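You operate a simulated robot arm through the tools that you are given. There is no shell and no other tool. Be economical: measure what you need, move in short steps, check, and stop when the job is done.

You run a simulated robot arm. Do the job below in one go: nothing can be reset, and whatever is moved stays where it is left.

TASK
Clamp the can in the black fixture, screw the grey knob tight into the cover, then unclamp.

It is judged by the outcome, as a careful person would: the job done as asked, and still so three seconds after it is handed in. It fails if anything else is knocked over, pushed out of place, dropped, spilled or broken. Lids that push on must go on centred and level and be pressed home; caps that screw on are set level and turned clockwise until they are tight.

THE ROBOT
A 7-joint arm with a two-finger parallel gripper, fixed in place. Base frame: the origin is at the foot of the arm, x ahead of it, y to its left, z up; the work surface is at about z = 793. Readings come in mm, degrees, newtons and seconds.
With the tool pointing down near the work surface it reaches from about 300 to 700 mm from the base axis. Its first joint turns from -66.0 to 66.0 degrees. Payload 1.57 kg.
The tool frame sits at the grasp point between the pads (the TCP): z along the fingers, y along the line on which they close. The tips reach 30 mm beyond it. The gripper opens to 110 mm. The fingers are 24 mm wide and 12 mm thick; the gripper's body (48 by 112 mm) begins 78 mm behind the TCP.
Orientation is that of the tool frame in the base frame, as [roll, pitch, yaw] about the fixed x, y, z axes, in that order (R = Rz(yaw) Ry(pitch) Rx(roll)). With the fingers straight down and closing along the base's y, the tool's x points along the base's -x, its y along +y and its z along -z.

THE INTERFACE
- The arm moves only by the tool send_rows. Its argument "targets" is a list of rows, each an object (a shift or turn left out is 0, a gripper value left out holds the last) with "rot": the turn, a rotation vector about the tool's x, y, z in units of 4 degrees (1.0 is 4 degrees), a list of three; "linear": the shift along the tool's x, y, z in units of 30 mm (1.0 is 30 mm), a list of three; "hand": the finger opening in cm, from 0 to 11. In form: [{"rot": [rx, ry, rz], "linear": [x, y, z], "hand": hand}, ...]. A call has 1 to 10 rows; each row shifts and turns the commanded pose from where the row before left it, along the tool's axes as they then stand. A call with a number of a shift or a turn outside -1 to 1 is refused whole. A row lasts 0.2 s, in which the tool goes at most 50 mm and 8.6 degrees; a call with a longer step from one row to the next is refused whole, and so is a gripper value outside its range. A pose out of reach is approached as far as the arm can. The call stops where the force on the tool passes 40 N (or 10 N more than at its start, if that is more) or the arm is blocked; 0.2 s more then pass. Each finger travels about 108 mm/s and halts on what it meets, pressing with about 23 N; the grip force reading is that of the motor and also rises with nothing between the fingers. The clock runs only during rows and for 0.2 s after the last one: add rows that do not move to give the fingers time. The reply holds the time, the measured pose of the TCP, the force on the tool along the base axes, the opening and the grip force, in the units named above and with some noise.
- Cameras (640 x 400 px; columns grow to the right, rows downward): "scene" is fixed at [156, -383.8, 1407.2]; the picture's right is [0.86, -0.51, 0.00], its down [-0.28, -0.47, -0.84] and it looks along [0.43, 0.72, -0.54] (base axes); focal length 339 px, centre (320, 200). "wrist" rides on the gripper at [70, 16, -141] in the tool frame; the picture's right is [-0.23, 0.97, 0.00], its down [-0.86, -0.20, -0.48] and it looks along [-0.47, -0.11, 0.88] (tool axes); focal length 222 px, centre (320, 200). There is no depth. A picture from a camera that has moved, and an enlarged one, comes with that camera's place and axes in the base frame and with its lens.
- camera(camera): a new picture of that camera. The clock stands still meanwhile.
- close_up(camera, box): a new picture of the part [left, top, right, bottom] of that camera's present view, enlarged. The clock stands still meanwhile.
- sign_off(): hands the job in; it is judged then, once.

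Go step by step. Nothing tells you positions but the pictures and the camera data: compare them with the known pose of the tool, close in by small moves and look again before you grip or let go. The budget is 120 turns and 76 pictures, counting those below and the enlarged ones. Unless the task says otherwise, let go and move clear before handing in, and close with one line.

The tools are called by a JSON object that holds its "method" and its "body". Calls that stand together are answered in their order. send_rows: Moves the arm, as the interface text tells. Its arguments: {"type":"object","properties":{"targets":{"type":"array"}},"required":["targets"]} The other tools are called the same way: camera (camera) takes a picture; close_up (camera, box) takes an enlarged picture of a part of a camera's view; sign_off () hands the job in.

At the start:

```text
clock: 0.0
position: [489.6, -29.2, 1127.8]
tool_rot: [179.9, 0.0, 179.9]
contact_force: [0.2, -0.5, 0.2]
opening: 110.0
grasp_force: 0.0
```

scene: 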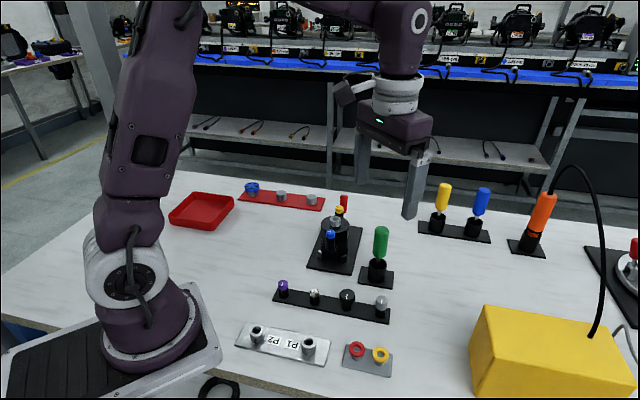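
wrist: 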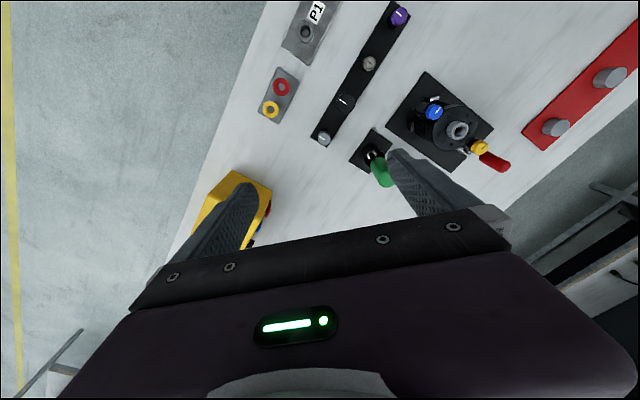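

I see a black fixture with a can and several knobs on racks. I'll look closer at the fixture and the knob racks first.

{"method": "close_up", "body": {"camera": "scene", "box": [290, 180, 410, 290]}}

{"method": "close_up", "body": {"camera": "scene", "box": [230, 260, 410, 380]}}

{"method": "close_up", "body": {"camera": "wrist", "box": [260, 0, 640, 230]}}

{"method": "close_up", "body": {"camera": "scene", "box": [160, 160, 350, 240]}}

```text
3.64 times, centred on (350, 235) of scene
camera zoom: at [156.0, -383.8, 1407.2], right [0.86, -0.51, 0.0], down [-0.28, -0.47, -0.84], along [0.43, 0.72, -0.54], focal length 1234 px, centre (211, 73)
```

zoom: 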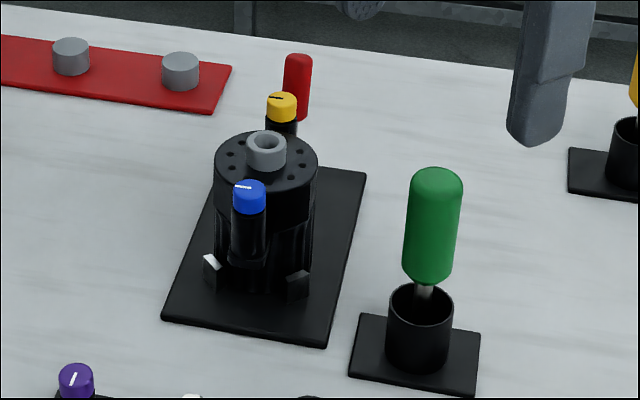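

```text
3.33 times, centred on (320, 320) of scene
camera zoom: at [156.0, -383.8, 1407.2], right [0.86, -0.51, 0.0], down [-0.28, -0.47, -0.84], along [0.43, 0.72, -0.54], focal length 1131 px, centre (320, -200)
```

zoom: 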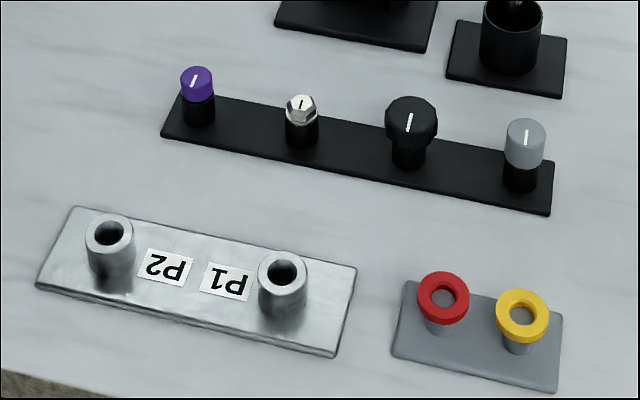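

```text
1.68 times, centred on (450, 115) of wrist
camera zoom: at [421.3, -12.8, 1269.3], right [0.23, 0.97, 0.0], down [0.86, -0.2, 0.48], along [0.47, -0.11, -0.88], focal length 374 px, centre (101, 343)
```

zoom: 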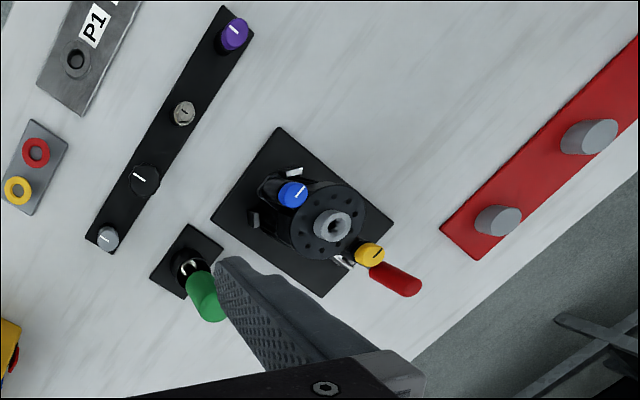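

```text
3.37 times, centred on (255, 200) of scene
camera zoom: at [156.0, -383.8, 1407.2], right [0.86, -0.51, 0.0], down [-0.28, -0.47, -0.84], along [0.43, 0.72, -0.54], focal length 1143 px, centre (539, 200)
```

zoom: 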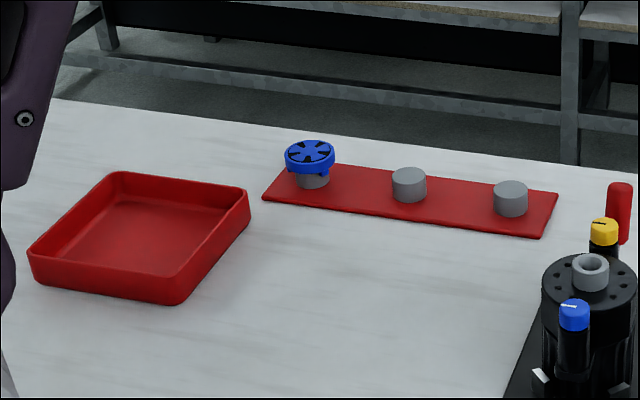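

The socket on the can's cover is at about (542,184,905). The grey knob is at about (520,-29,830), and the red lever is behind the can. I'll move the wrist camera over the fixture to see how the clamp works.

{"method": "send_rows", "body": {"targets": [{"linear": [0, 0.95, 0.4]}, {"linear": [0, 0.95, 0.4]}, {"linear": [0, 0.95, 0.4]}, {"linear": [0, 0.95, 0.4]}, {"linear": [0, 0.95, 0.4]}, {"linear": [0, 0.95, 0.4]}, {"linear": [0, 0.95, 0.4]}, {"linear": [0, 0, 0]}]}}

{"method": "camera", "body": {"camera": "wrist"}}

{"method": "close_up", "body": {"camera": "scene", "box": [300, 180, 380, 280]}}

```text
clock: 1.8
position: [487.8, 172.0, 1044.9]
tool_rot: [179.9, 0.0, 180.0]
contact_force: [0.2, -0.2, 0.1]
opening: 110.3
grasp_force: 0.1
```

```text
69 pictures are left
camera wrist: at [419.3, 188.1, 1185.5], right [0.23, 0.97, 0.0], down [0.85, -0.2, 0.48], along [0.47, -0.11, -0.88], focal length 222 px, centre (320, 200)
```

wrist: 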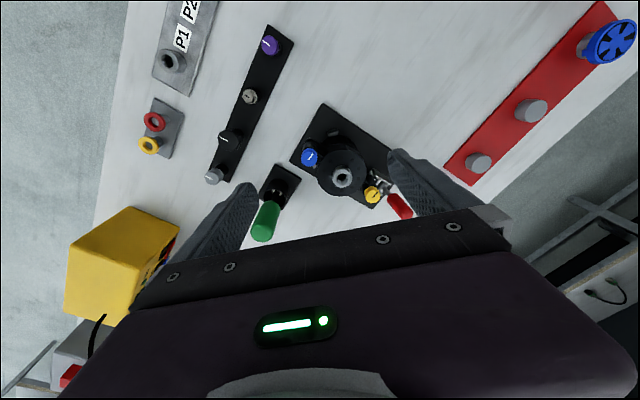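

```text
4.00 times, centred on (340, 230) of scene
camera zoom: at [156.1, -383.7, 1407.2], right [0.86, -0.51, 0.0], down [-0.28, -0.47, -0.84], along [0.43, 0.72, -0.54], focal length 1358 px, centre (240, 80)
```

zoom: 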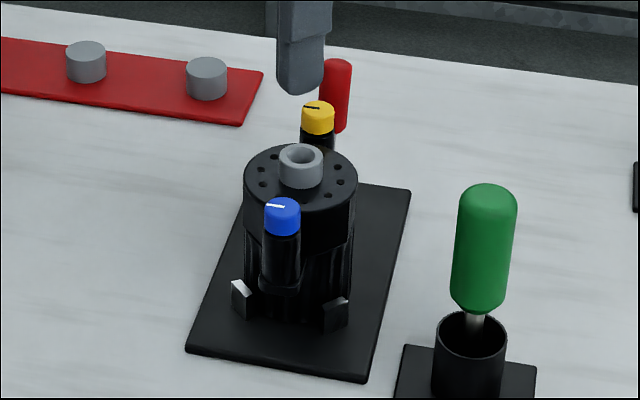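

The fixture shows small white-faced jaws, and the lever sits behind the yellow knob. I'll enlarge the wrist view.

{"method": "close_up", "body": {"camera": "wrist", "box": [285, 100, 425, 220]}}

```text
3.33 times, centred on (355, 160) of wrist
camera zoom: at [419.3, 188.1, 1185.5], right [0.23, 0.97, 0.0], down [0.85, -0.2, 0.48], along [0.47, -0.11, -0.88], focal length 740 px, centre (203, 333)
```

zoom: 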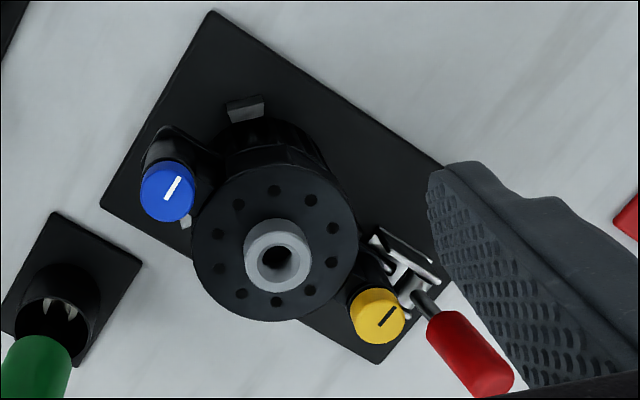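

The clamp looks like a push toggle with its plunger along the plate's 45° axis. I'll go to a side view, yawed and tilted and kept high, to see how it works.

{"method": "send_rows", "body": {"targets": [{"linear": [-0.32, 0.85, 0]}, {"linear": [-0.32, 0.85, 0]}, {"linear": [-0.32, 0.85, 0]}, {"linear": [-0.32, 0.85, 0]}, {"linear": [-0.32, 0.85, 0]}, {"linear": [-0.32, 0.85, 0]}, {"rot": [0, 0, 1]}, {"rot": [0, 0, 1]}, {"rot": [0, 0, 1]}, {"rot": [0, 0, 1]}]}}

{"method": "send_rows", "body": {"targets": [{"rot": [0, 0, 1]}, {"rot": [0, 0, 1]}, {"rot": [0, 0, 1]}, {"rot": [0, 0, 1]}, {"rot": [0, 0, 1]}, {"rot": [0, 0, 1]}, {"rot": [0, 0, 1]}, {"rot": [0, 0, 0.25]}, {"linear": [0, 0, 0.8]}, {"linear": [0, 0, 0.8]}]}}

{"method": "send_rows", "body": {"targets": [{"linear": [0, 0, 0.8]}, {"rot": [0, -1, 0]}, {"rot": [0, -1, 0]}, {"rot": [0, -1, 0]}, {"rot": [0, -1, 0]}, {"rot": [0, -1, 0]}, {"rot": [0, -1, 0]}, {"rot": [0, -1, 0]}, {"rot": [0, -0.5, 0]}, {}]}}

{"method": "camera", "body": {"camera": "wrist"}}

```text
clock: 4.0
position: [547.7, 322.4, 1043.7]
tool_rot: [179.9, 0.1, 163.8]
contact_force: [0.7, 0.5, 0.5]
opening: 110.0
grasp_force: 0.1
```

```text
clock: 6.2
position: [547.1, 322.7, 996.3]
tool_rot: [179.9, -0.1, 135.2]
contact_force: [-0.2, -0.2, 0.3]
opening: 109.9
grasp_force: 0.1
```

```text
clock: 8.4
position: [547.5, 323.0, 972.1]
tool_rot: [180.0, 30.1, 135.1]
contact_force: [0.2, 0.4, 0.0]
opening: 110.0
grasp_force: 0.1
```

```text
66 pictures are left
camera wrist: at [467.4, 427.4, 1059.2], right [0.83, 0.55, 0.11], down [0.21, -0.49, 0.84], along [0.52, -0.67, -0.53], focal length 222 px, centre (320, 200)
```

wrist: 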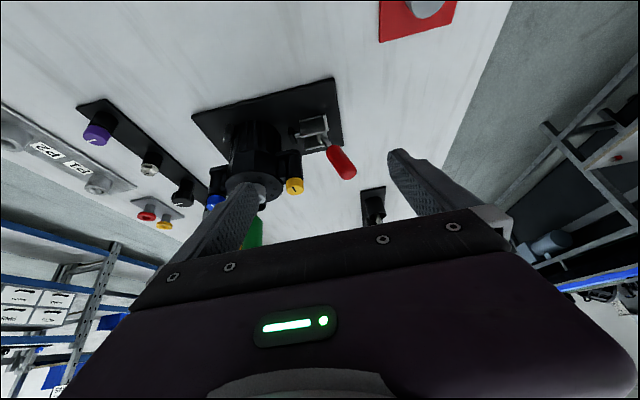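

{"method": "close_up", "body": {"camera": "wrist", "box": [190, 75, 370, 215]}}

{"method": "close_up", "body": {"camera": "wrist", "box": [270, 95, 370, 195]}}

```text
2.86 times, centred on (280, 145) of wrist
camera zoom: at [467.4, 427.4, 1059.2], right [0.83, 0.55, 0.11], down [0.21, -0.49, 0.84], along [0.52, -0.67, -0.53], focal length 635 px, centre (434, 357)
```

zoom: 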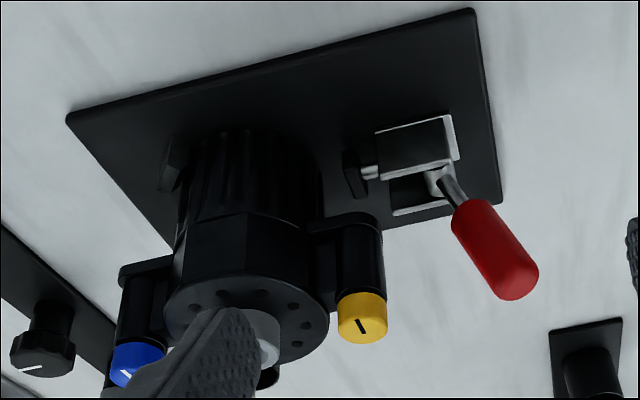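

```text
4.00 times, centred on (320, 145) of wrist
camera zoom: at [467.4, 427.4, 1059.2], right [0.83, 0.55, 0.11], down [0.21, -0.49, 0.84], along [0.52, -0.67, -0.53], focal length 888 px, centre (320, 420)
```

zoom: 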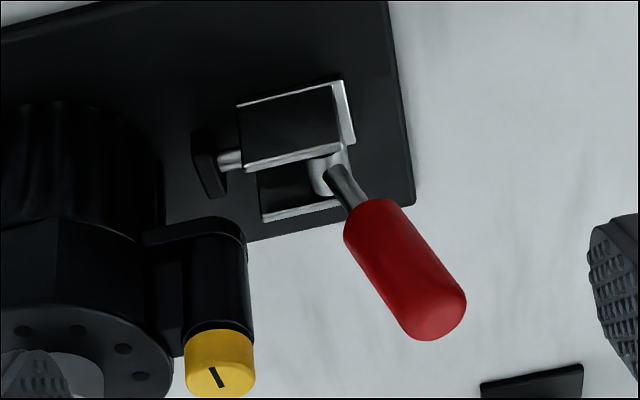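

It's a push-type toggle. The plunger pad is short of the can, so it's open now, with the handle leaning back about 15° and its top near (627,279,900). I'll level the tool and turn it so the fingers close across the lever, then move over the handle.

{"method": "send_rows", "body": {"targets": [{"rot": [0, 1, 0]}, {"rot": [0, 1, 0]}, {"rot": [0, 1, 0]}, {"rot": [0, 1, 0]}, {"rot": [0, 1, 0]}, {"rot": [0, 1, 0]}, {"rot": [0, 1, 0]}, {"rot": [0, 0.5, -1]}, {"rot": [0, 0, -1]}, {"rot": [0, 0, -1]}]}}

{"method": "send_rows", "body": {"targets": [{"rot": [0, 0, -1]}, {"rot": [0, 0, -1]}, {"rot": [0, 0, -1]}, {"rot": [0, 0, -1]}, {"rot": [0, 0, -1]}, {"rot": [0, 0, -1]}, {"rot": [0, 0, -1]}, {"rot": [0, 0, -1]}, {"rot": [0, 0, -1]}, {"rot": [0, 0, -1]}]}}

{"method": "send_rows", "body": {"targets": [{"rot": [0, 0, -1]}, {"rot": [0, 0, -1]}, {"rot": [0, 0, -1]}, {"rot": [0, 0, -1]}, {"rot": [0, 0, -1]}, {"rot": [0, 0, -1]}, {"rot": [0, 0, -1]}, {"rot": [0, 0, -1]}, {"rot": [0, 0, -1]}, {"rot": [0, 0, -0.5]}]}}

```text
clock: 10.6
position: [547.5, 323.0, 970.9]
tool_rot: [-179.9, 0.0, 147.1]
contact_force: [-0.1, 0.6, -0.3]
opening: 110.1
grasp_force: 0.0
```

```text
clock: 12.8
position: [548.1, 322.8, 972.3]
tool_rot: [180.0, -0.2, -172.9]
contact_force: [-0.3, -0.5, 0.9]
opening: 110.1
grasp_force: 0.0
```

```text
clock: 15.0
position: [548.2, 322.5, 971.6]
tool_rot: [179.9, -0.1, -134.9]
contact_force: [0.0, -0.7, -0.8]
opening: 109.9
grasp_force: 0.0
```

{"method": "send_rows", "body": {"targets": [{"linear": [-0.2, -0.96, 0], "hand": 6}, {"linear": [-0.2, -0.96, 0]}, {"linear": [-0.2, -0.96, 0]}, {}, {}]}}

{"method": "camera", "body": {"camera": "wrist"}}

{"method": "close_up", "body": {"camera": "scene", "box": [300, 150, 400, 280]}}

```text
clock: 16.2
position: [620.2, 275.5, 972.0]
tool_rot: [179.9, -0.1, -135.0]
contact_force: [0.2, -0.3, 0.1]
opening: 60.3
grasp_force: 0.2
```

```text
63 pictures are left
camera wrist: at [561.7, 237.2, 1113.7], right [-0.53, 0.85, 0.0], down [0.75, 0.46, 0.48], along [0.41, 0.25, -0.88], focal length 222 px, centre (320, 200)
```

wrist: 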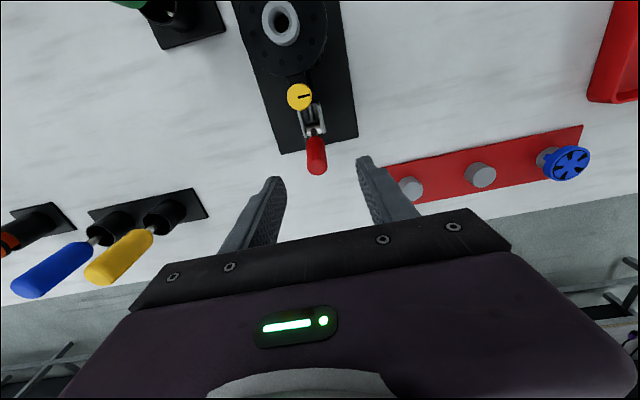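

```text
3.08 times, centred on (350, 215) of scene
camera zoom: at [156.0, -383.8, 1407.2], right [0.86, -0.51, 0.0], down [-0.28, -0.47, -0.84], along [0.43, 0.72, -0.54], focal length 1044 px, centre (228, 154)
```

zoom: 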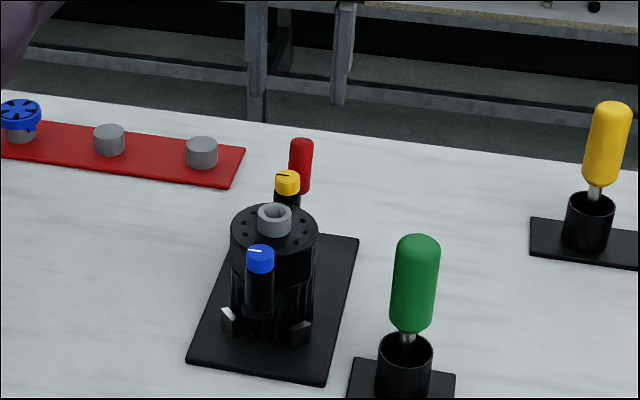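

The handle top is at about (630,278,902), and the fingers straddle its line. I'll shift slightly and descend to lever height.

{"method": "send_rows", "body": {"targets": [{"linear": [-0.15, -0.16, 0.7]}, {"linear": [0, 0, 0.8]}, {"linear": [0, 0, 0.8]}, {"linear": [0, 0, 0.7]}, {}]}}

{"method": "camera", "body": {"camera": "wrist"}}

{"method": "close_up", "body": {"camera": "scene", "box": [300, 150, 400, 280]}}

```text
clock: 17.4
position: [630.5, 275.5, 883.0]
tool_rot: [180.0, -0.1, -134.9]
contact_force: [0.3, -0.2, -0.1]
opening: 60.1
grasp_force: 0.0
```

```text
61 pictures are left
camera wrist: at [569.7, 237.7, 1024.6], right [-0.53, 0.85, 0.0], down [0.75, 0.46, 0.48], along [0.41, 0.25, -0.88], focal length 222 px, centre (320, 200)
```

wrist: 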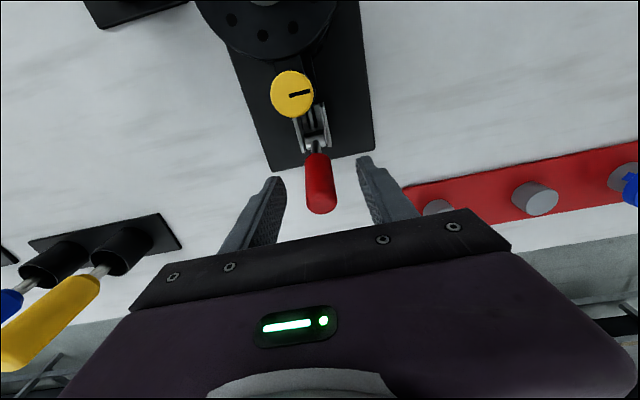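

```text
3.08 times, centred on (350, 215) of scene
camera zoom: at [156.0, -383.8, 1407.2], right [0.86, -0.51, 0.0], down [-0.28, -0.47, -0.84], along [0.43, 0.72, -0.54], focal length 1044 px, centre (228, 154)
```

zoom: 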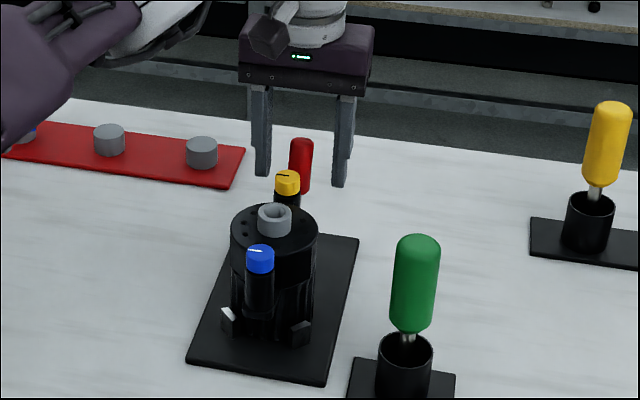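

The lever sits centred between the fingers, so I'll close on it.

{"method": "send_rows", "body": {"targets": [{"hand": 3}, {"hand": 0}, {}, {}]}}

{"method": "camera", "body": {"camera": "wrist"}}

```text
clock: 18.4
position: [627.9, 276.8, 883.0]
tool_rot: [180.0, -0.1, -134.8]
contact_force: [-3.4, 1.7, -2.0]
opening: 21.1
grasp_force: 34.2
```

```text
59 pictures are left
camera wrist: at [569.6, 237.9, 1024.8], right [-0.53, 0.85, 0.0], down [0.75, 0.46, 0.48], along [0.4, 0.25, -0.88], focal length 222 px, centre (320, 200)
```

wrist: 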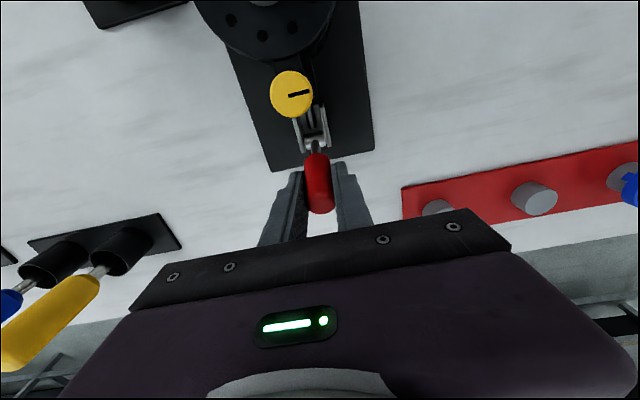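

{"method": "send_rows", "body": {"targets": [{"linear": [0.15, 0, -0.03], "rot": [0, -1, 0]}, {"linear": [0.15, 0, -0.02], "rot": [0, -1, 0]}, {}]}}

{"method": "camera", "body": {"camera": "wrist"}}

```text
clock: 19.2
position: [625.2, 270.2, 885.1]
tool_rot: [180.0, 8.5, -135.0]
contact_force: [21.9, 25.1, 0.0]
opening: 21.2
grasp_force: 34.7
```

```text
58 pictures are left
camera wrist: at [550.4, 218.9, 1015.4], right [-0.53, 0.85, 0.03], down [0.69, 0.41, 0.6], along [0.49, 0.34, -0.8], focal length 222 px, centre (320, 200)
```

wrist: 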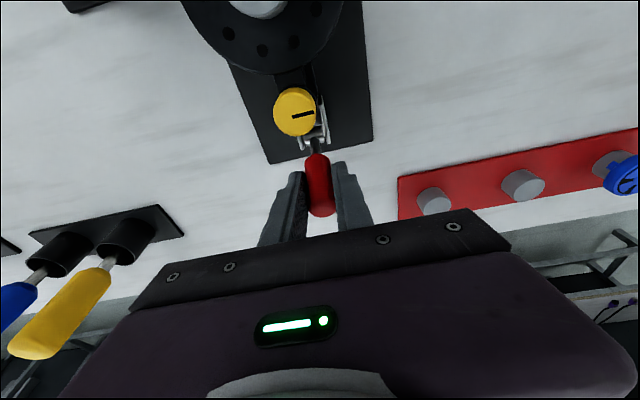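

{"method": "close_up", "body": {"camera": "wrist", "box": [270, 80, 370, 180]}}

```text
4.00 times, centred on (320, 130) of wrist
camera zoom: at [550.4, 218.9, 1015.4], right [-0.53, 0.85, 0.03], down [0.69, 0.41, 0.6], along [0.49, 0.34, -0.8], focal length 888 px, centre (320, 480)
```

zoom: 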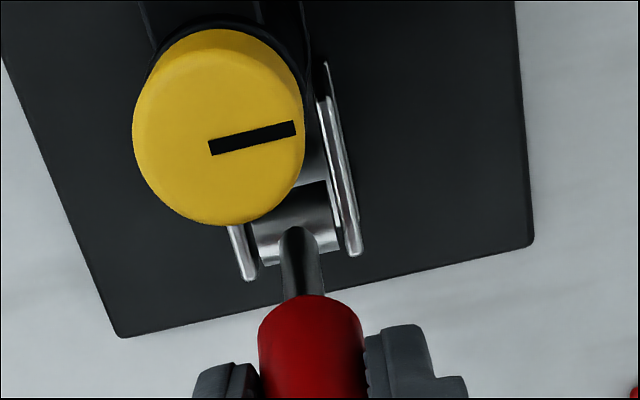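

Resistance is about 33 N this way, which may be the lever's stop. I'll test the other direction gently.

{"method": "send_rows", "body": {"targets": [{"linear": [-0.15, 0, 0.02], "rot": [0, 1, 0]}, {"linear": [-0.15, 0, 0.03], "rot": [0, 1, 0]}, {}]}}

{"method": "send_rows", "body": {"targets": [{"linear": [-0.15, 0, 0.04], "rot": [0, 1, 0]}, {"linear": [-0.15, 0, 0.05], "rot": [0, 1, 0]}, {}]}}

{"method": "camera", "body": {"camera": "wrist"}}

```text
clock: 20.0
position: [629.4, 275.9, 883.2]
tool_rot: [-180.0, 0.4, -135.1]
contact_force: [11.4, 18.9, 11.7]
opening: 21.1
grasp_force: 34.7
```

```text
clock: 20.6
position: [615.7, 261.5, 882.4]
tool_rot: [-179.1, -5.3, -134.9]
contact_force: [7.6, -0.3, -6.4]
opening: 21.0
grasp_force: 34.3
out of reach, approached as far as the arm can: row 1, 2
stopped in row 2: the force on the tool passed its limit (the readings are from after the stop); the commanded pose is now the measured one
```

```text
56 pictures are left
camera wrist: at [563.6, 235.9, 1030.0], right [-0.53, 0.85, -0.04], down [0.77, 0.5, 0.4], along [0.36, 0.18, -0.92], focal length 222 px, centre (320, 200)
```

wrist: 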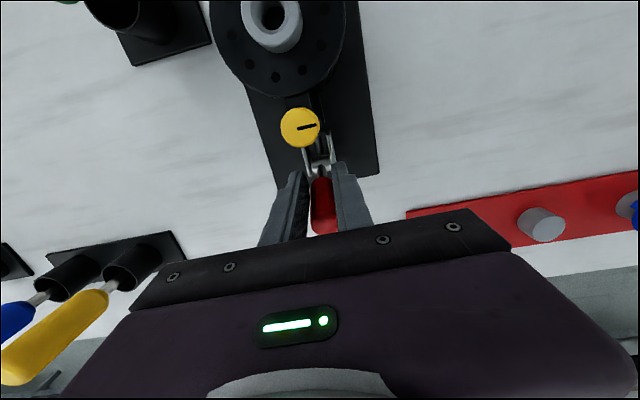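

{"method": "close_up", "body": {"camera": "scene", "box": [310, 170, 370, 240]}}

{"method": "close_up", "body": {"camera": "wrist", "box": [260, 90, 380, 240]}}

```text
5.71 times, centred on (340, 205) of scene
camera zoom: at [156.3, -383.7, 1407.2], right [0.86, -0.51, 0.0], down [-0.28, -0.47, -0.84], along [0.43, 0.72, -0.55], focal length 1939 px, centre (206, 171)
```

zoom: 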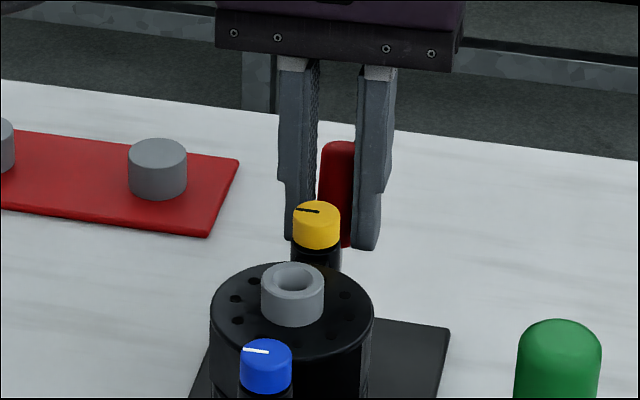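

```text
2.67 times, centred on (320, 165) of wrist
camera zoom: at [563.6, 235.9, 1030.0], right [-0.53, 0.85, -0.04], down [0.77, 0.5, 0.4], along [0.36, 0.18, -0.92], focal length 592 px, centre (320, 293)
```

zoom: 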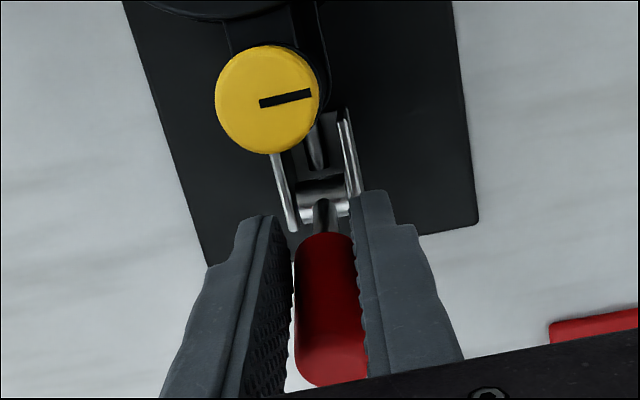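

The lever top hasn't moved, so the fingers slid on it and the tool reached its limit. I'll open and re-check the state.

{"method": "send_rows", "body": {"targets": [{"hand": 5}, {}, {}]}}

{"method": "camera", "body": {"camera": "wrist"}}

{"method": "close_up", "body": {"camera": "scene", "box": [300, 170, 380, 290]}}

```text
clock: 21.4
position: [614.4, 263.2, 883.6]
tool_rot: [-179.1, -5.3, -134.8]
contact_force: [1.4, 0.1, 0.6]
opening: 49.7
grasp_force: 0.1
```

```text
53 pictures are left
camera wrist: at [563.1, 236.2, 1030.5], right [-0.53, 0.85, -0.04], down [0.77, 0.5, 0.4], along [0.36, 0.19, -0.92], focal length 222 px, centre (320, 200)
```

wrist: 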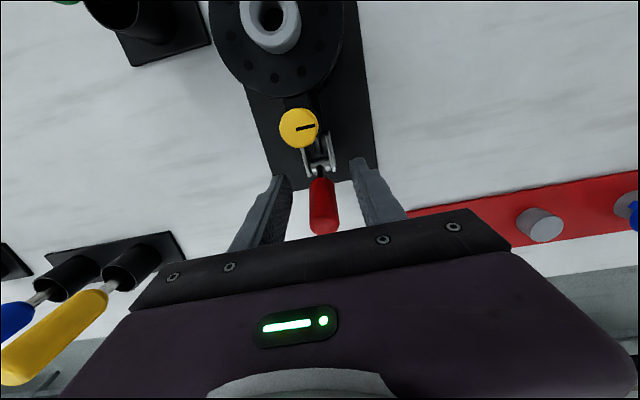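

```text
3.33 times, centred on (340, 230) of scene
camera zoom: at [156.0, -383.8, 1407.2], right [0.86, -0.51, 0.0], down [-0.28, -0.47, -0.84], along [0.43, 0.72, -0.54], focal length 1131 px, centre (253, 100)
```

zoom: 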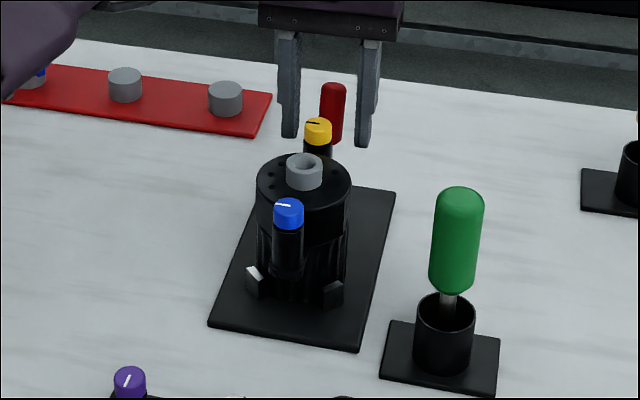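

The handle hasn't moved from its start position and nothing else was disturbed. Next I'll lift, level and close the fingers, lower them between the yellow knob and the lever, and push outward.

{"method": "send_rows", "body": {"targets": [{"linear": [0, 0, -0.9]}, {"linear": [0, 0, -0.9]}, {"linear": [0, 0, -0.4], "rot": [0, -0.65, 0]}, {"rot": [0, -0.65, 0], "hand": 0}, {}, {}, {}]}}

```text
clock: 23.0
position: [609.9, 263.7, 949.6]
tool_rot: [-179.1, -0.1, -134.9]
contact_force: [1.1, 0.8, -0.6]
opening: 0.2
grasp_force: 21.3
out of reach, approached as far as the arm can: row 2
```

{"method": "send_rows", "body": {"targets": [{"linear": [0.2, -0.15, 0]}, {"linear": [0, 0, 0.75]}, {"linear": [0, 0, 0.75]}, {}]}}

{"method": "camera", "body": {"camera": "wrist"}}

{"method": "close_up", "body": {"camera": "scene", "box": [300, 160, 380, 240]}}

```text
clock: 24.0
position: [610.0, 255.5, 905.9]
tool_rot: [-179.2, -0.1, -134.8]
contact_force: [-0.3, -0.3, -0.1]
opening: 0.0
grasp_force: 21.6
```

```text
51 pictures are left
camera wrist: at [548.8, 219.6, 1046.7], right [-0.53, 0.85, -0.01], down [0.74, 0.47, 0.48], along [0.41, 0.24, -0.88], focal length 222 px, centre (320, 200)
```

wrist: 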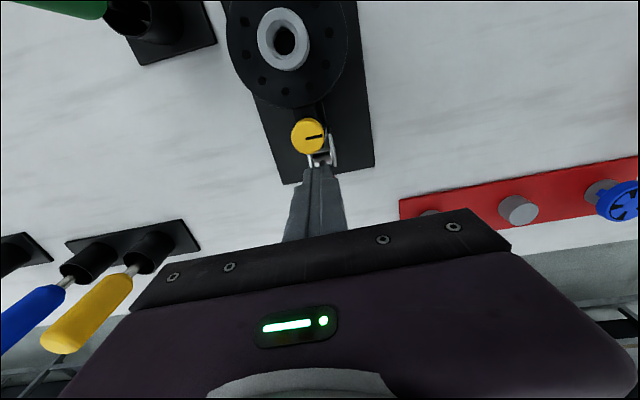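

```text
5.00 times, centred on (340, 200) of scene
camera zoom: at [156.0, -383.8, 1407.2], right [0.86, -0.51, 0.0], down [-0.28, -0.47, -0.84], along [0.43, 0.72, -0.54], focal length 1697 px, centre (220, 200)
```

zoom: 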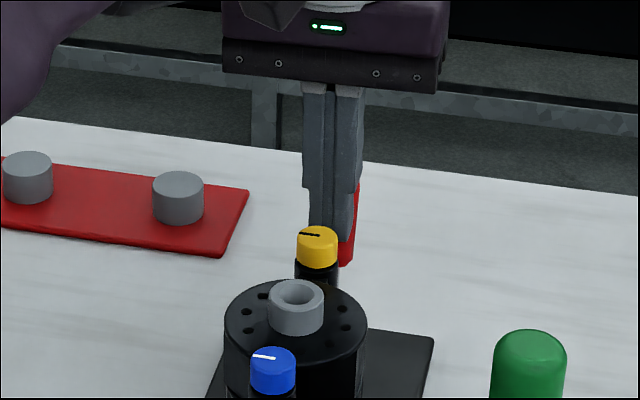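

{"method": "send_rows", "body": {"targets": [{"linear": [-0.15, -0.08, 0]}, {"linear": [-0.15, 0, 0]}, {"linear": [-0.15, 0, 0]}, {"linear": [-0.15, 0, 0]}]}}

{"method": "send_rows", "body": {"targets": [{"linear": [-0.15, 0, 0]}, {"linear": [-0.15, 0, 0]}, {"linear": [-0.15, 0, 0]}]}}

{"method": "close_up", "body": {"camera": "scene", "box": [300, 160, 380, 240]}}

```text
clock: 25.0
position: [623.6, 266.8, 904.1]
tool_rot: [-179.3, -0.1, -134.7]
contact_force: [0.1, -0.4, 1.0]
opening: 0.3
grasp_force: 21.5
```

```text
clock: 25.8
position: [631.6, 281.7, 905.7]
tool_rot: [-179.1, 0.2, -133.4]
contact_force: [0.1, 0.2, -0.5]
opening: 0.1
grasp_force: 21.6
out of reach, approached as far as the arm can: row 3
```

```text
5.00 times, centred on (340, 200) of scene
camera zoom: at [156.0, -383.8, 1407.2], right [0.86, -0.51, 0.0], down [-0.28, -0.47, -0.84], along [0.43, 0.72, -0.54], focal length 1697 px, centre (220, 200)
```

zoom: 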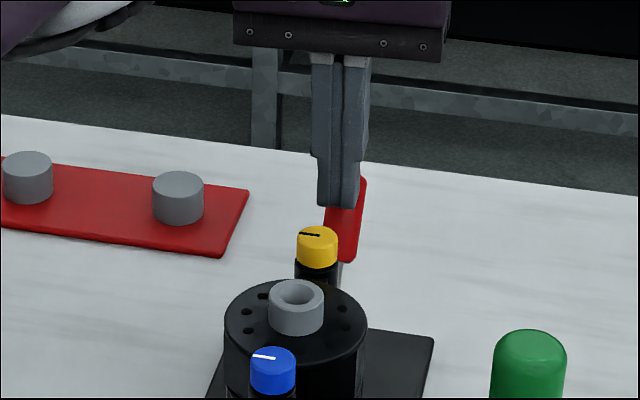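

{"method": "camera", "body": {"camera": "wrist"}}

```text
48 pictures are left
camera wrist: at [570.4, 242.1, 1046.8], right [-0.55, 0.83, -0.02], down [0.73, 0.49, 0.48], along [0.41, 0.26, -0.88], focal length 222 px, centre (320, 200)
```

wrist: 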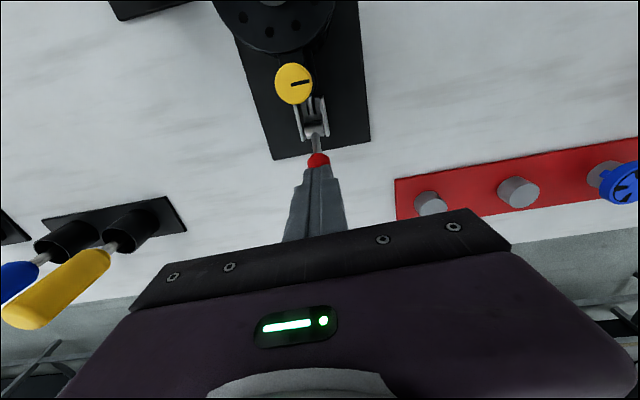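

The lever swings outward freely, and it's right behind the fingers now. I'll tilt the tool outward for reach and keep pushing the lever out and down.

{"method": "send_rows", "body": {"targets": [{"linear": [0.3, 0, -0.5]}, {"rot": [0, -1, 0]}, {"rot": [0, -1, 0]}, {"rot": [0, -1, 0]}, {"rot": [0, -1, 0]}, {"rot": [0, -1, 0]}, {"rot": [0, -1, 0]}, {"rot": [0, -1, 0]}, {"rot": [0, -0.5, 0]}, {}]}}

{"method": "camera", "body": {"camera": "wrist"}}

{"method": "close_up", "body": {"camera": "scene", "box": [290, 140, 390, 240]}}

```text
clock: 28.0
position: [627.7, 269.9, 919.6]
tool_rot: [-179.0, 29.9, -134.3]
contact_force: [1.0, 0.4, 0.4]
opening: 0.0
grasp_force: 21.3
```

```text
47 pictures are left
camera wrist: at [523.9, 189.7, 1007.1], right [-0.55, 0.83, 0.1], down [0.49, 0.22, 0.84], along [0.68, 0.52, -0.53], focal length 222 px, centre (320, 200)
```

wrist: 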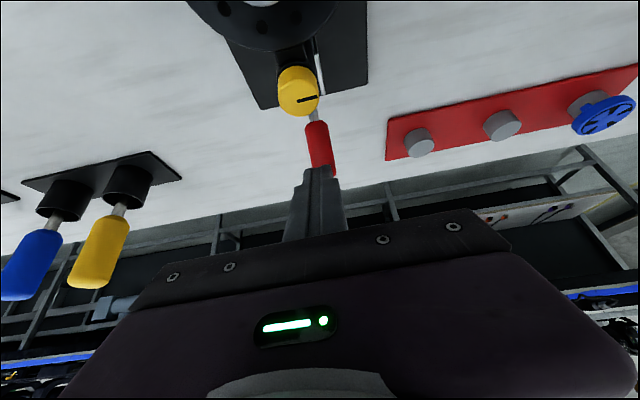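

```text
4.00 times, centred on (340, 190) of scene
camera zoom: at [156.0, -383.8, 1407.2], right [0.86, -0.51, 0.0], down [-0.28, -0.47, -0.84], along [0.43, 0.72, -0.54], focal length 1358 px, centre (240, 240)
```

zoom: 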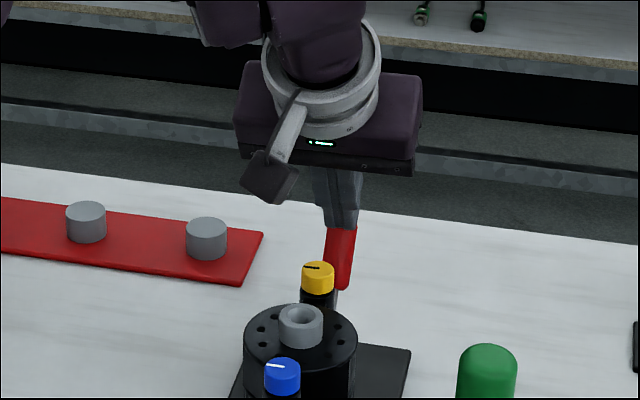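

{"method": "send_rows", "body": {"targets": [{"linear": [-0.165, 0, 0.4]}, {"linear": [-0.165, 0, 0.4]}, {"linear": [-0.165, 0, 0.4]}, {}]}}

{"method": "camera", "body": {"camera": "wrist"}}

```text
clock: 29.0
position: [649.8, 291.3, 894.8]
tool_rot: [-178.9, 29.9, -134.3]
contact_force: [0.2, 0.2, 0.1]
opening: 0.0
grasp_force: 21.1
```

```text
45 pictures are left
camera wrist: at [546.4, 211.4, 983.3], right [-0.55, 0.83, 0.1], down [0.49, 0.23, 0.84], along [0.68, 0.52, -0.53], focal length 222 px, centre (320, 200)
```

wrist: 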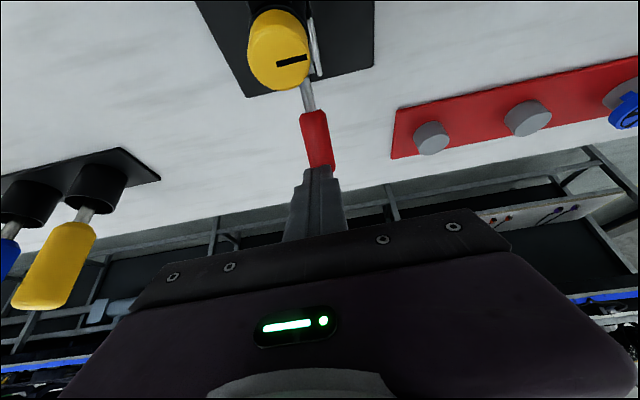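

{"method": "send_rows", "body": {"targets": [{"linear": [0.1, 0, 0.33]}, {"linear": [0.1, 0, 0.33]}, {}]}}

{"method": "camera", "body": {"camera": "wrist"}}

{"method": "close_up", "body": {"camera": "scene", "box": [290, 140, 390, 260]}}

```text
clock: 29.8
position: [653.9, 295.5, 876.5]
tool_rot: [-179.0, 29.8, -134.3]
contact_force: [0.0, 0.1, 0.4]
opening: 0.1
grasp_force: 21.6
```

```text
44 pictures are left
camera wrist: at [550.2, 214.5, 963.8], right [-0.55, 0.83, 0.1], down [0.49, 0.23, 0.84], along [0.68, 0.52, -0.53], focal length 222 px, centre (320, 200)
```

wrist: 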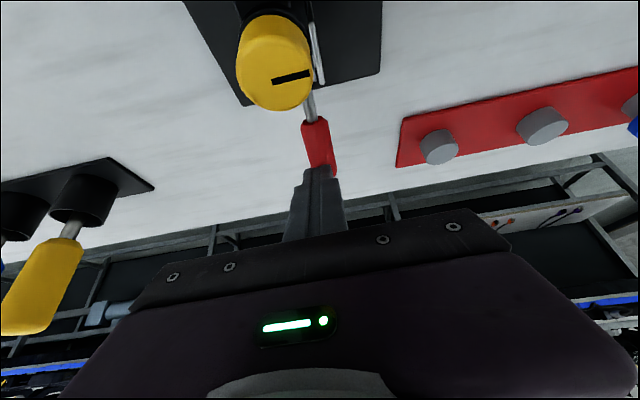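

```text
3.33 times, centred on (340, 200) of scene
camera zoom: at [156.0, -383.8, 1407.2], right [0.86, -0.51, 0.0], down [-0.28, -0.47, -0.84], along [0.43, 0.72, -0.54], focal length 1131 px, centre (253, 200)
```

zoom: 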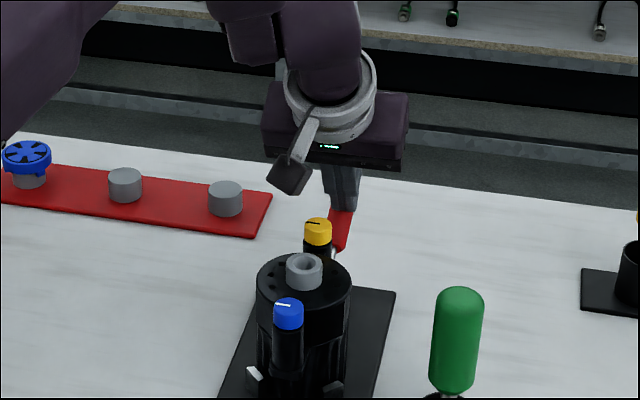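

The lever keeps following. I'll continue down in small steps and watch the force.

{"method": "send_rows", "body": {"targets": [{"linear": [0.04, 0, 0.21]}, {"linear": [0.06, 0, 0.2]}, {"linear": [0.08, 0, 0.18]}, {}]}}

{"method": "camera", "body": {"camera": "wrist"}}

```text
clock: 30.8
position: [656.7, 297.5, 858.1]
tool_rot: [-179.1, 29.8, -134.2]
contact_force: [0.1, -0.5, 0.6]
opening: 0.0
grasp_force: 21.1
```

```text
42 pictures are left
camera wrist: at [552.2, 216.8, 945.0], right [-0.55, 0.83, 0.1], down [0.49, 0.23, 0.84], along [0.68, 0.52, -0.53], focal length 222 px, centre (320, 200)
```

wrist: 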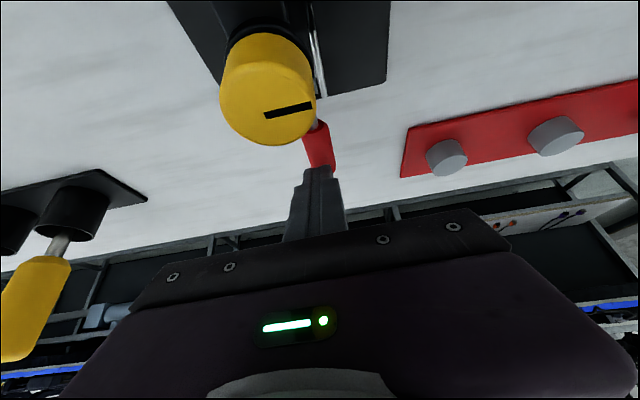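

{"method": "send_rows", "body": {"targets": [{"linear": [0.08, 0, 0.14]}, {"linear": [0.08, 0, 0.14]}, {}]}}

{"method": "close_up", "body": {"camera": "wrist", "box": [200, 20, 400, 200]}}

{"method": "close_up", "body": {"camera": "scene", "box": [290, 160, 390, 260]}}

```text
clock: 31.4
position: [660.4, 299.2, 855.4]
tool_rot: [-178.9, 30.5, -134.1]
contact_force: [-0.6, -2.0, 10.2]
opening: 0.2
grasp_force: 21.1
stopped in row 2: the force on the tool passed its limit (the readings are from after the stop); the commanded pose is now the measured one
```

```text
2.22 times, centred on (300, 110) of wrist
camera zoom: at [555.3, 217.8, 942.0], right [-0.56, 0.83, 0.1], down [0.48, 0.22, 0.85], along [0.68, 0.52, -0.52], focal length 494 px, centre (364, 400)
```

zoom: 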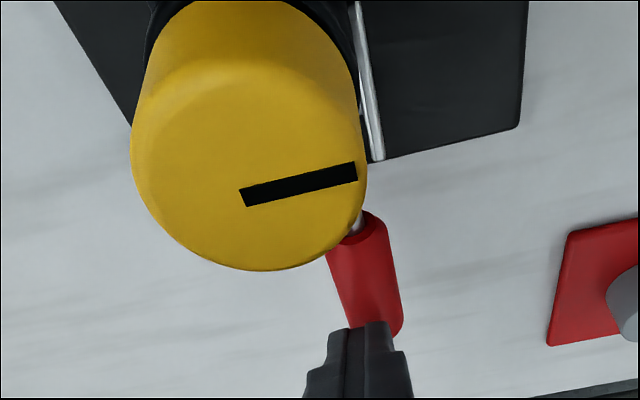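

```text
4.00 times, centred on (340, 210) of scene
camera zoom: at [155.8, -383.9, 1407.2], right [0.86, -0.51, 0.0], down [-0.28, -0.47, -0.84], along [0.43, 0.72, -0.54], focal length 1358 px, centre (240, 160)
```

zoom: 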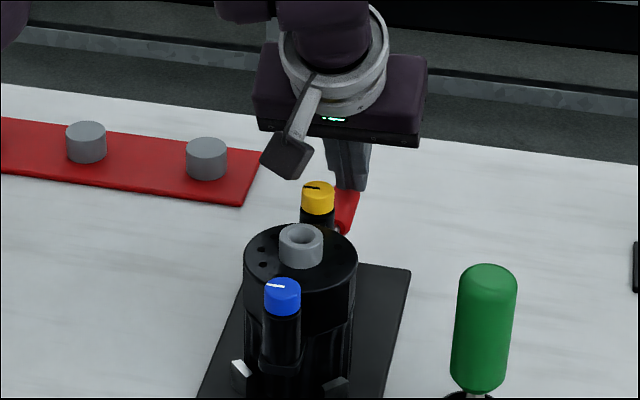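

The lever met a firm stop, nearly horizontal. I'll back off upward, level out and shift sideways to look at the plunger.

{"method": "send_rows", "body": {"targets": [{"linear": [-0.5, 0, -0.87]}, {"linear": [-0.5, 0, -0.87]}, {"linear": [-0.5, 0, -0.87]}, {"rot": [0, 1, 0]}, {"rot": [0, 1, 0]}, {"rot": [0, 1, 0]}, {"linear": [0.3, 0.95, 0]}, {"linear": [0.3, 0.95, 0]}, {"linear": [0.3, 0.95, 0]}, {"linear": [0.3, 0.95, 0]}]}}

{"method": "camera", "body": {"camera": "wrist"}}

```text
clock: 33.6
position: [553.5, 354.7, 930.0]
tool_rot: [-178.9, 18.3, -134.5]
contact_force: [0.5, 0.4, 1.1]
opening: 0.0
grasp_force: 21.2
```

```text
39 pictures are left
camera wrist: at [463.7, 288.8, 1041.6], right [-0.54, 0.84, 0.05], down [0.6, 0.34, 0.73], along [0.59, 0.43, -0.68], focal length 222 px, centre (320, 200)
```

wrist: 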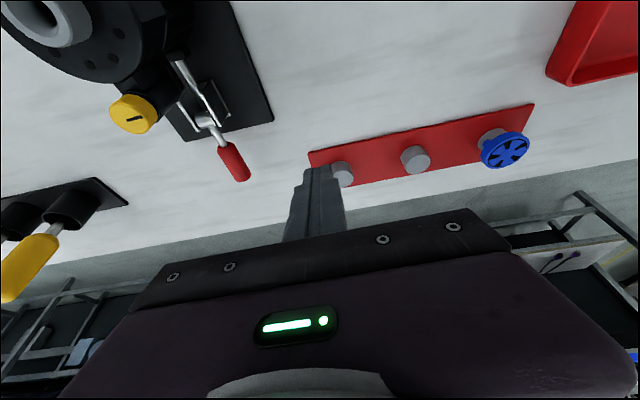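

{"method": "close_up", "body": {"camera": "wrist", "box": [90, 20, 270, 190]}}

```text
2.35 times, centred on (180, 105) of wrist
camera zoom: at [463.7, 288.8, 1041.6], right [-0.54, 0.84, 0.05], down [0.6, 0.34, 0.73], along [0.59, 0.43, -0.68], focal length 523 px, centre (649, 424)
```

zoom: 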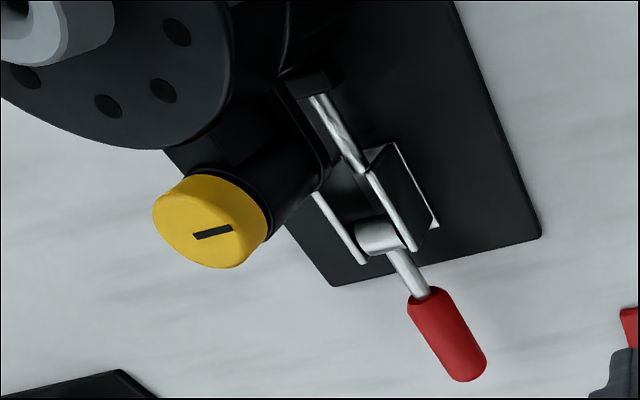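

The plunger has extended and its pad is on the can, with the lever at its stop, so the can is clamped. Next I'll raise, level the tool and go for the grey knob.

{"method": "send_rows", "body": {"targets": [{"linear": [0, 0, -0.95]}, {"linear": [0, 0, -0.95]}, {"linear": [0, 0, -0.95]}, {"rot": [0, 1, 0], "hand": 5}, {"rot": [0, 1, 0]}, {"rot": [0, 1, 0]}, {"rot": [0, 1, 0]}, {"rot": [0.28, 0.57, 0]}, {}]}}

```text
clock: 35.6
position: [532.5, 337.3, 1010.8]
tool_rot: [-177.9, 0.0, -134.7]
contact_force: [-0.1, -0.2, 0.7]
opening: 50.2
grasp_force: 0.2
```

{"method": "send_rows", "body": {"targets": [{"linear": [0.916, -0.833, 0], "rot": [-0.53, 0, 0]}, {"linear": [0.916, -0.833, 0]}, {"linear": [0.916, -0.833, 0]}, {"linear": [0.916, -0.833, 0]}, {"linear": [0.916, -0.833, 0]}, {"linear": [0.916, -0.833, 0]}, {"linear": [0.916, -0.833, 0]}, {"linear": [0.916, -0.833, 0]}, {"linear": [0.916, -0.833, 0]}, {"linear": [0.916, -0.833, 0]}]}}

{"method": "camera", "body": {"camera": "wrist"}}

{"method": "close_up", "body": {"camera": "scene", "box": [280, 180, 400, 320]}}

```text
clock: 37.8
position: [514.0, -35.1, 1013.4]
tool_rot: [-179.9, 0.2, -134.8]
contact_force: [0.1, 0.2, 0.5]
opening: 50.2
grasp_force: 0.1
```

```text
37 pictures are left
camera wrist: at [455.3, -74.2, 1154.1], right [-0.53, 0.85, 0.0], down [0.74, 0.47, 0.48], along [0.41, 0.26, -0.88], focal length 222 px, centre (320, 200)
```

wrist: 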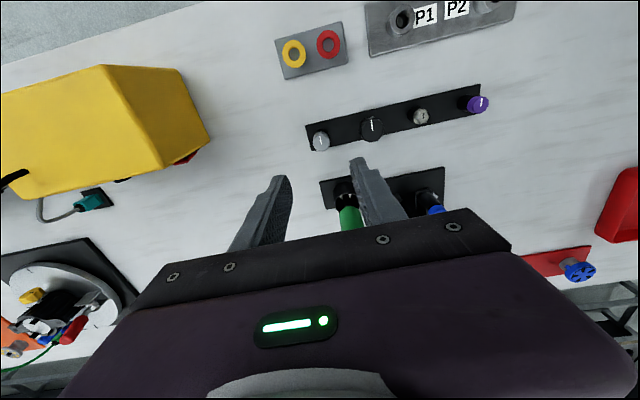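

```text
2.86 times, centred on (340, 250) of scene
camera zoom: at [156.1, -383.8, 1407.2], right [0.86, -0.51, 0.0], down [-0.28, -0.47, -0.84], along [0.43, 0.72, -0.54], focal length 970 px, centre (263, 57)
```

zoom: 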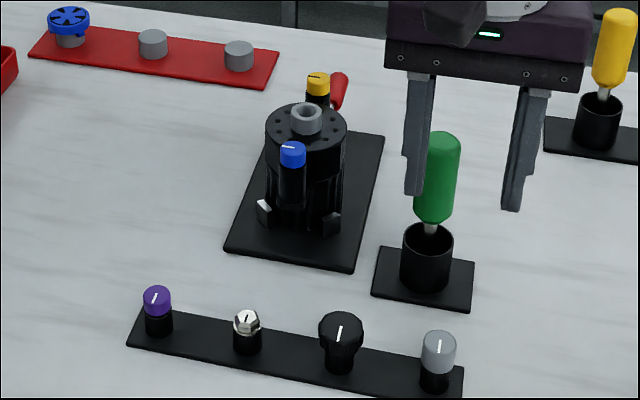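

{"method": "close_up", "body": {"camera": "wrist", "box": [290, 105, 350, 160]}}

{"method": "close_up", "body": {"camera": "scene", "box": [360, 280, 420, 330]}}

```text
7.27 times, centred on (320, 132) of wrist
camera zoom: at [455.3, -74.2, 1154.1], right [-0.53, 0.85, 0.0], down [0.74, 0.47, 0.48], along [0.41, 0.26, -0.88], focal length 1615 px, centre (320, 691)
```

zoom: 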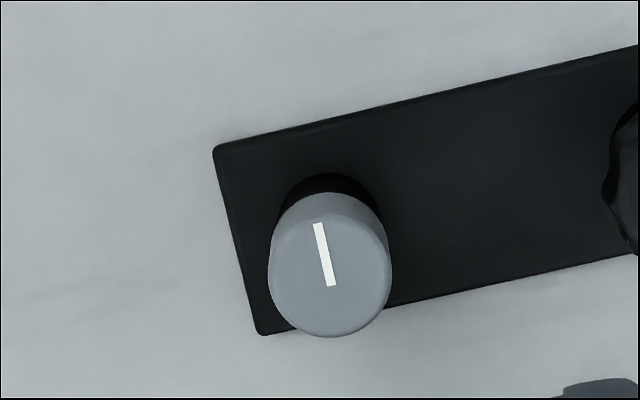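

```text
8.00 times, centred on (390, 305) of scene
camera zoom: at [156.1, -383.8, 1407.2], right [0.86, -0.51, 0.0], down [-0.28, -0.47, -0.84], along [0.43, 0.72, -0.54], focal length 2715 px, centre (-240, -640)
```

zoom: 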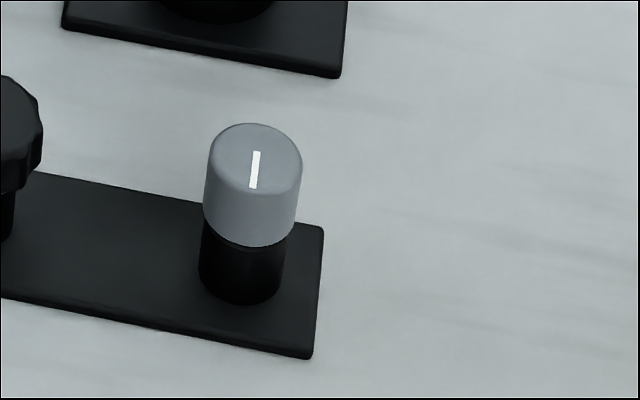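

The grey knob is about 24 mm across, with its top centre near (524,-27.5,831). I'll centre over it and descend partway.

{"method": "send_rows", "body": {"targets": [{"linear": [-0.4, -0.06, 0.85]}, {"linear": [0, 0, 0.95]}, {"linear": [0, 0, 0.95]}, {"linear": [0, 0, 0.95]}, {"linear": [0, 0, 0.57]}, {}]}}

{"method": "camera", "body": {"camera": "wrist"}}

{"method": "close_up", "body": {"camera": "scene", "box": [340, 250, 430, 330]}}

```text
clock: 39.2
position: [523.9, -27.0, 883.6]
tool_rot: [180.0, 0.0, -134.7]
contact_force: [-0.4, 0.7, 0.3]
opening: 50.0
grasp_force: 0.1
```

```text
33 pictures are left
camera wrist: at [464.6, -65.7, 1025.0], right [-0.53, 0.85, 0.0], down [0.74, 0.47, 0.48], along [0.41, 0.26, -0.88], focal length 222 px, centre (320, 200)
```

wrist: 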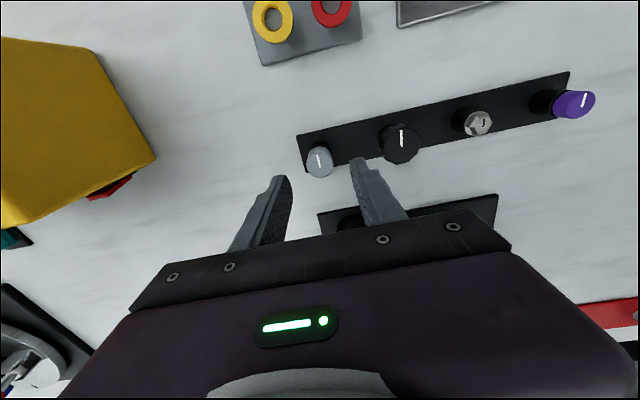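

```text
5.00 times, centred on (385, 290) of scene
camera zoom: at [156.0, -383.8, 1407.2], right [0.86, -0.51, 0.0], down [-0.28, -0.47, -0.84], along [0.43, 0.72, -0.54], focal length 1697 px, centre (-5, -250)
```

zoom: 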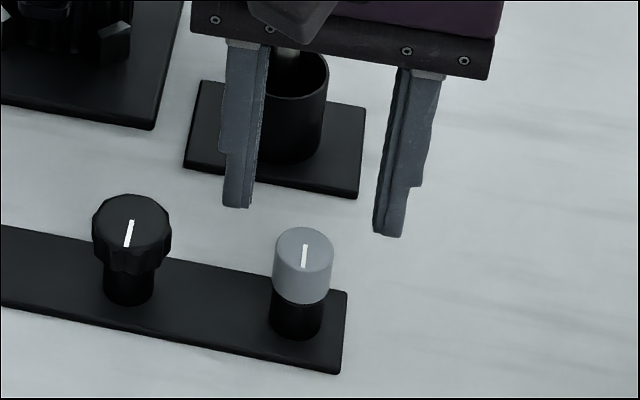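

{"method": "close_up", "body": {"camera": "wrist", "box": [260, 120, 380, 200]}}

```text
5.00 times, centred on (320, 160) of wrist
camera zoom: at [464.6, -65.7, 1025.0], right [-0.53, 0.85, 0.0], down [0.74, 0.47, 0.48], along [0.41, 0.26, -0.88], focal length 1111 px, centre (320, 400)
```

zoom: 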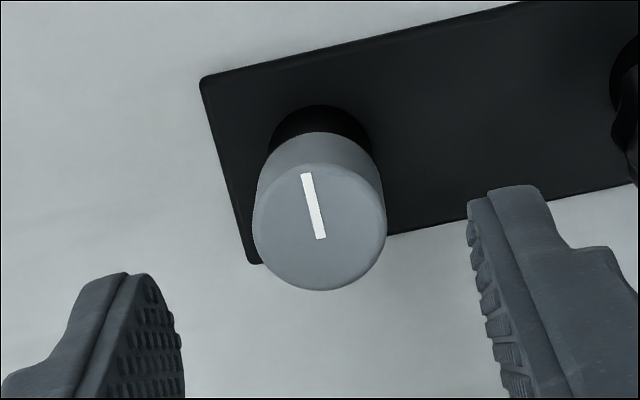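

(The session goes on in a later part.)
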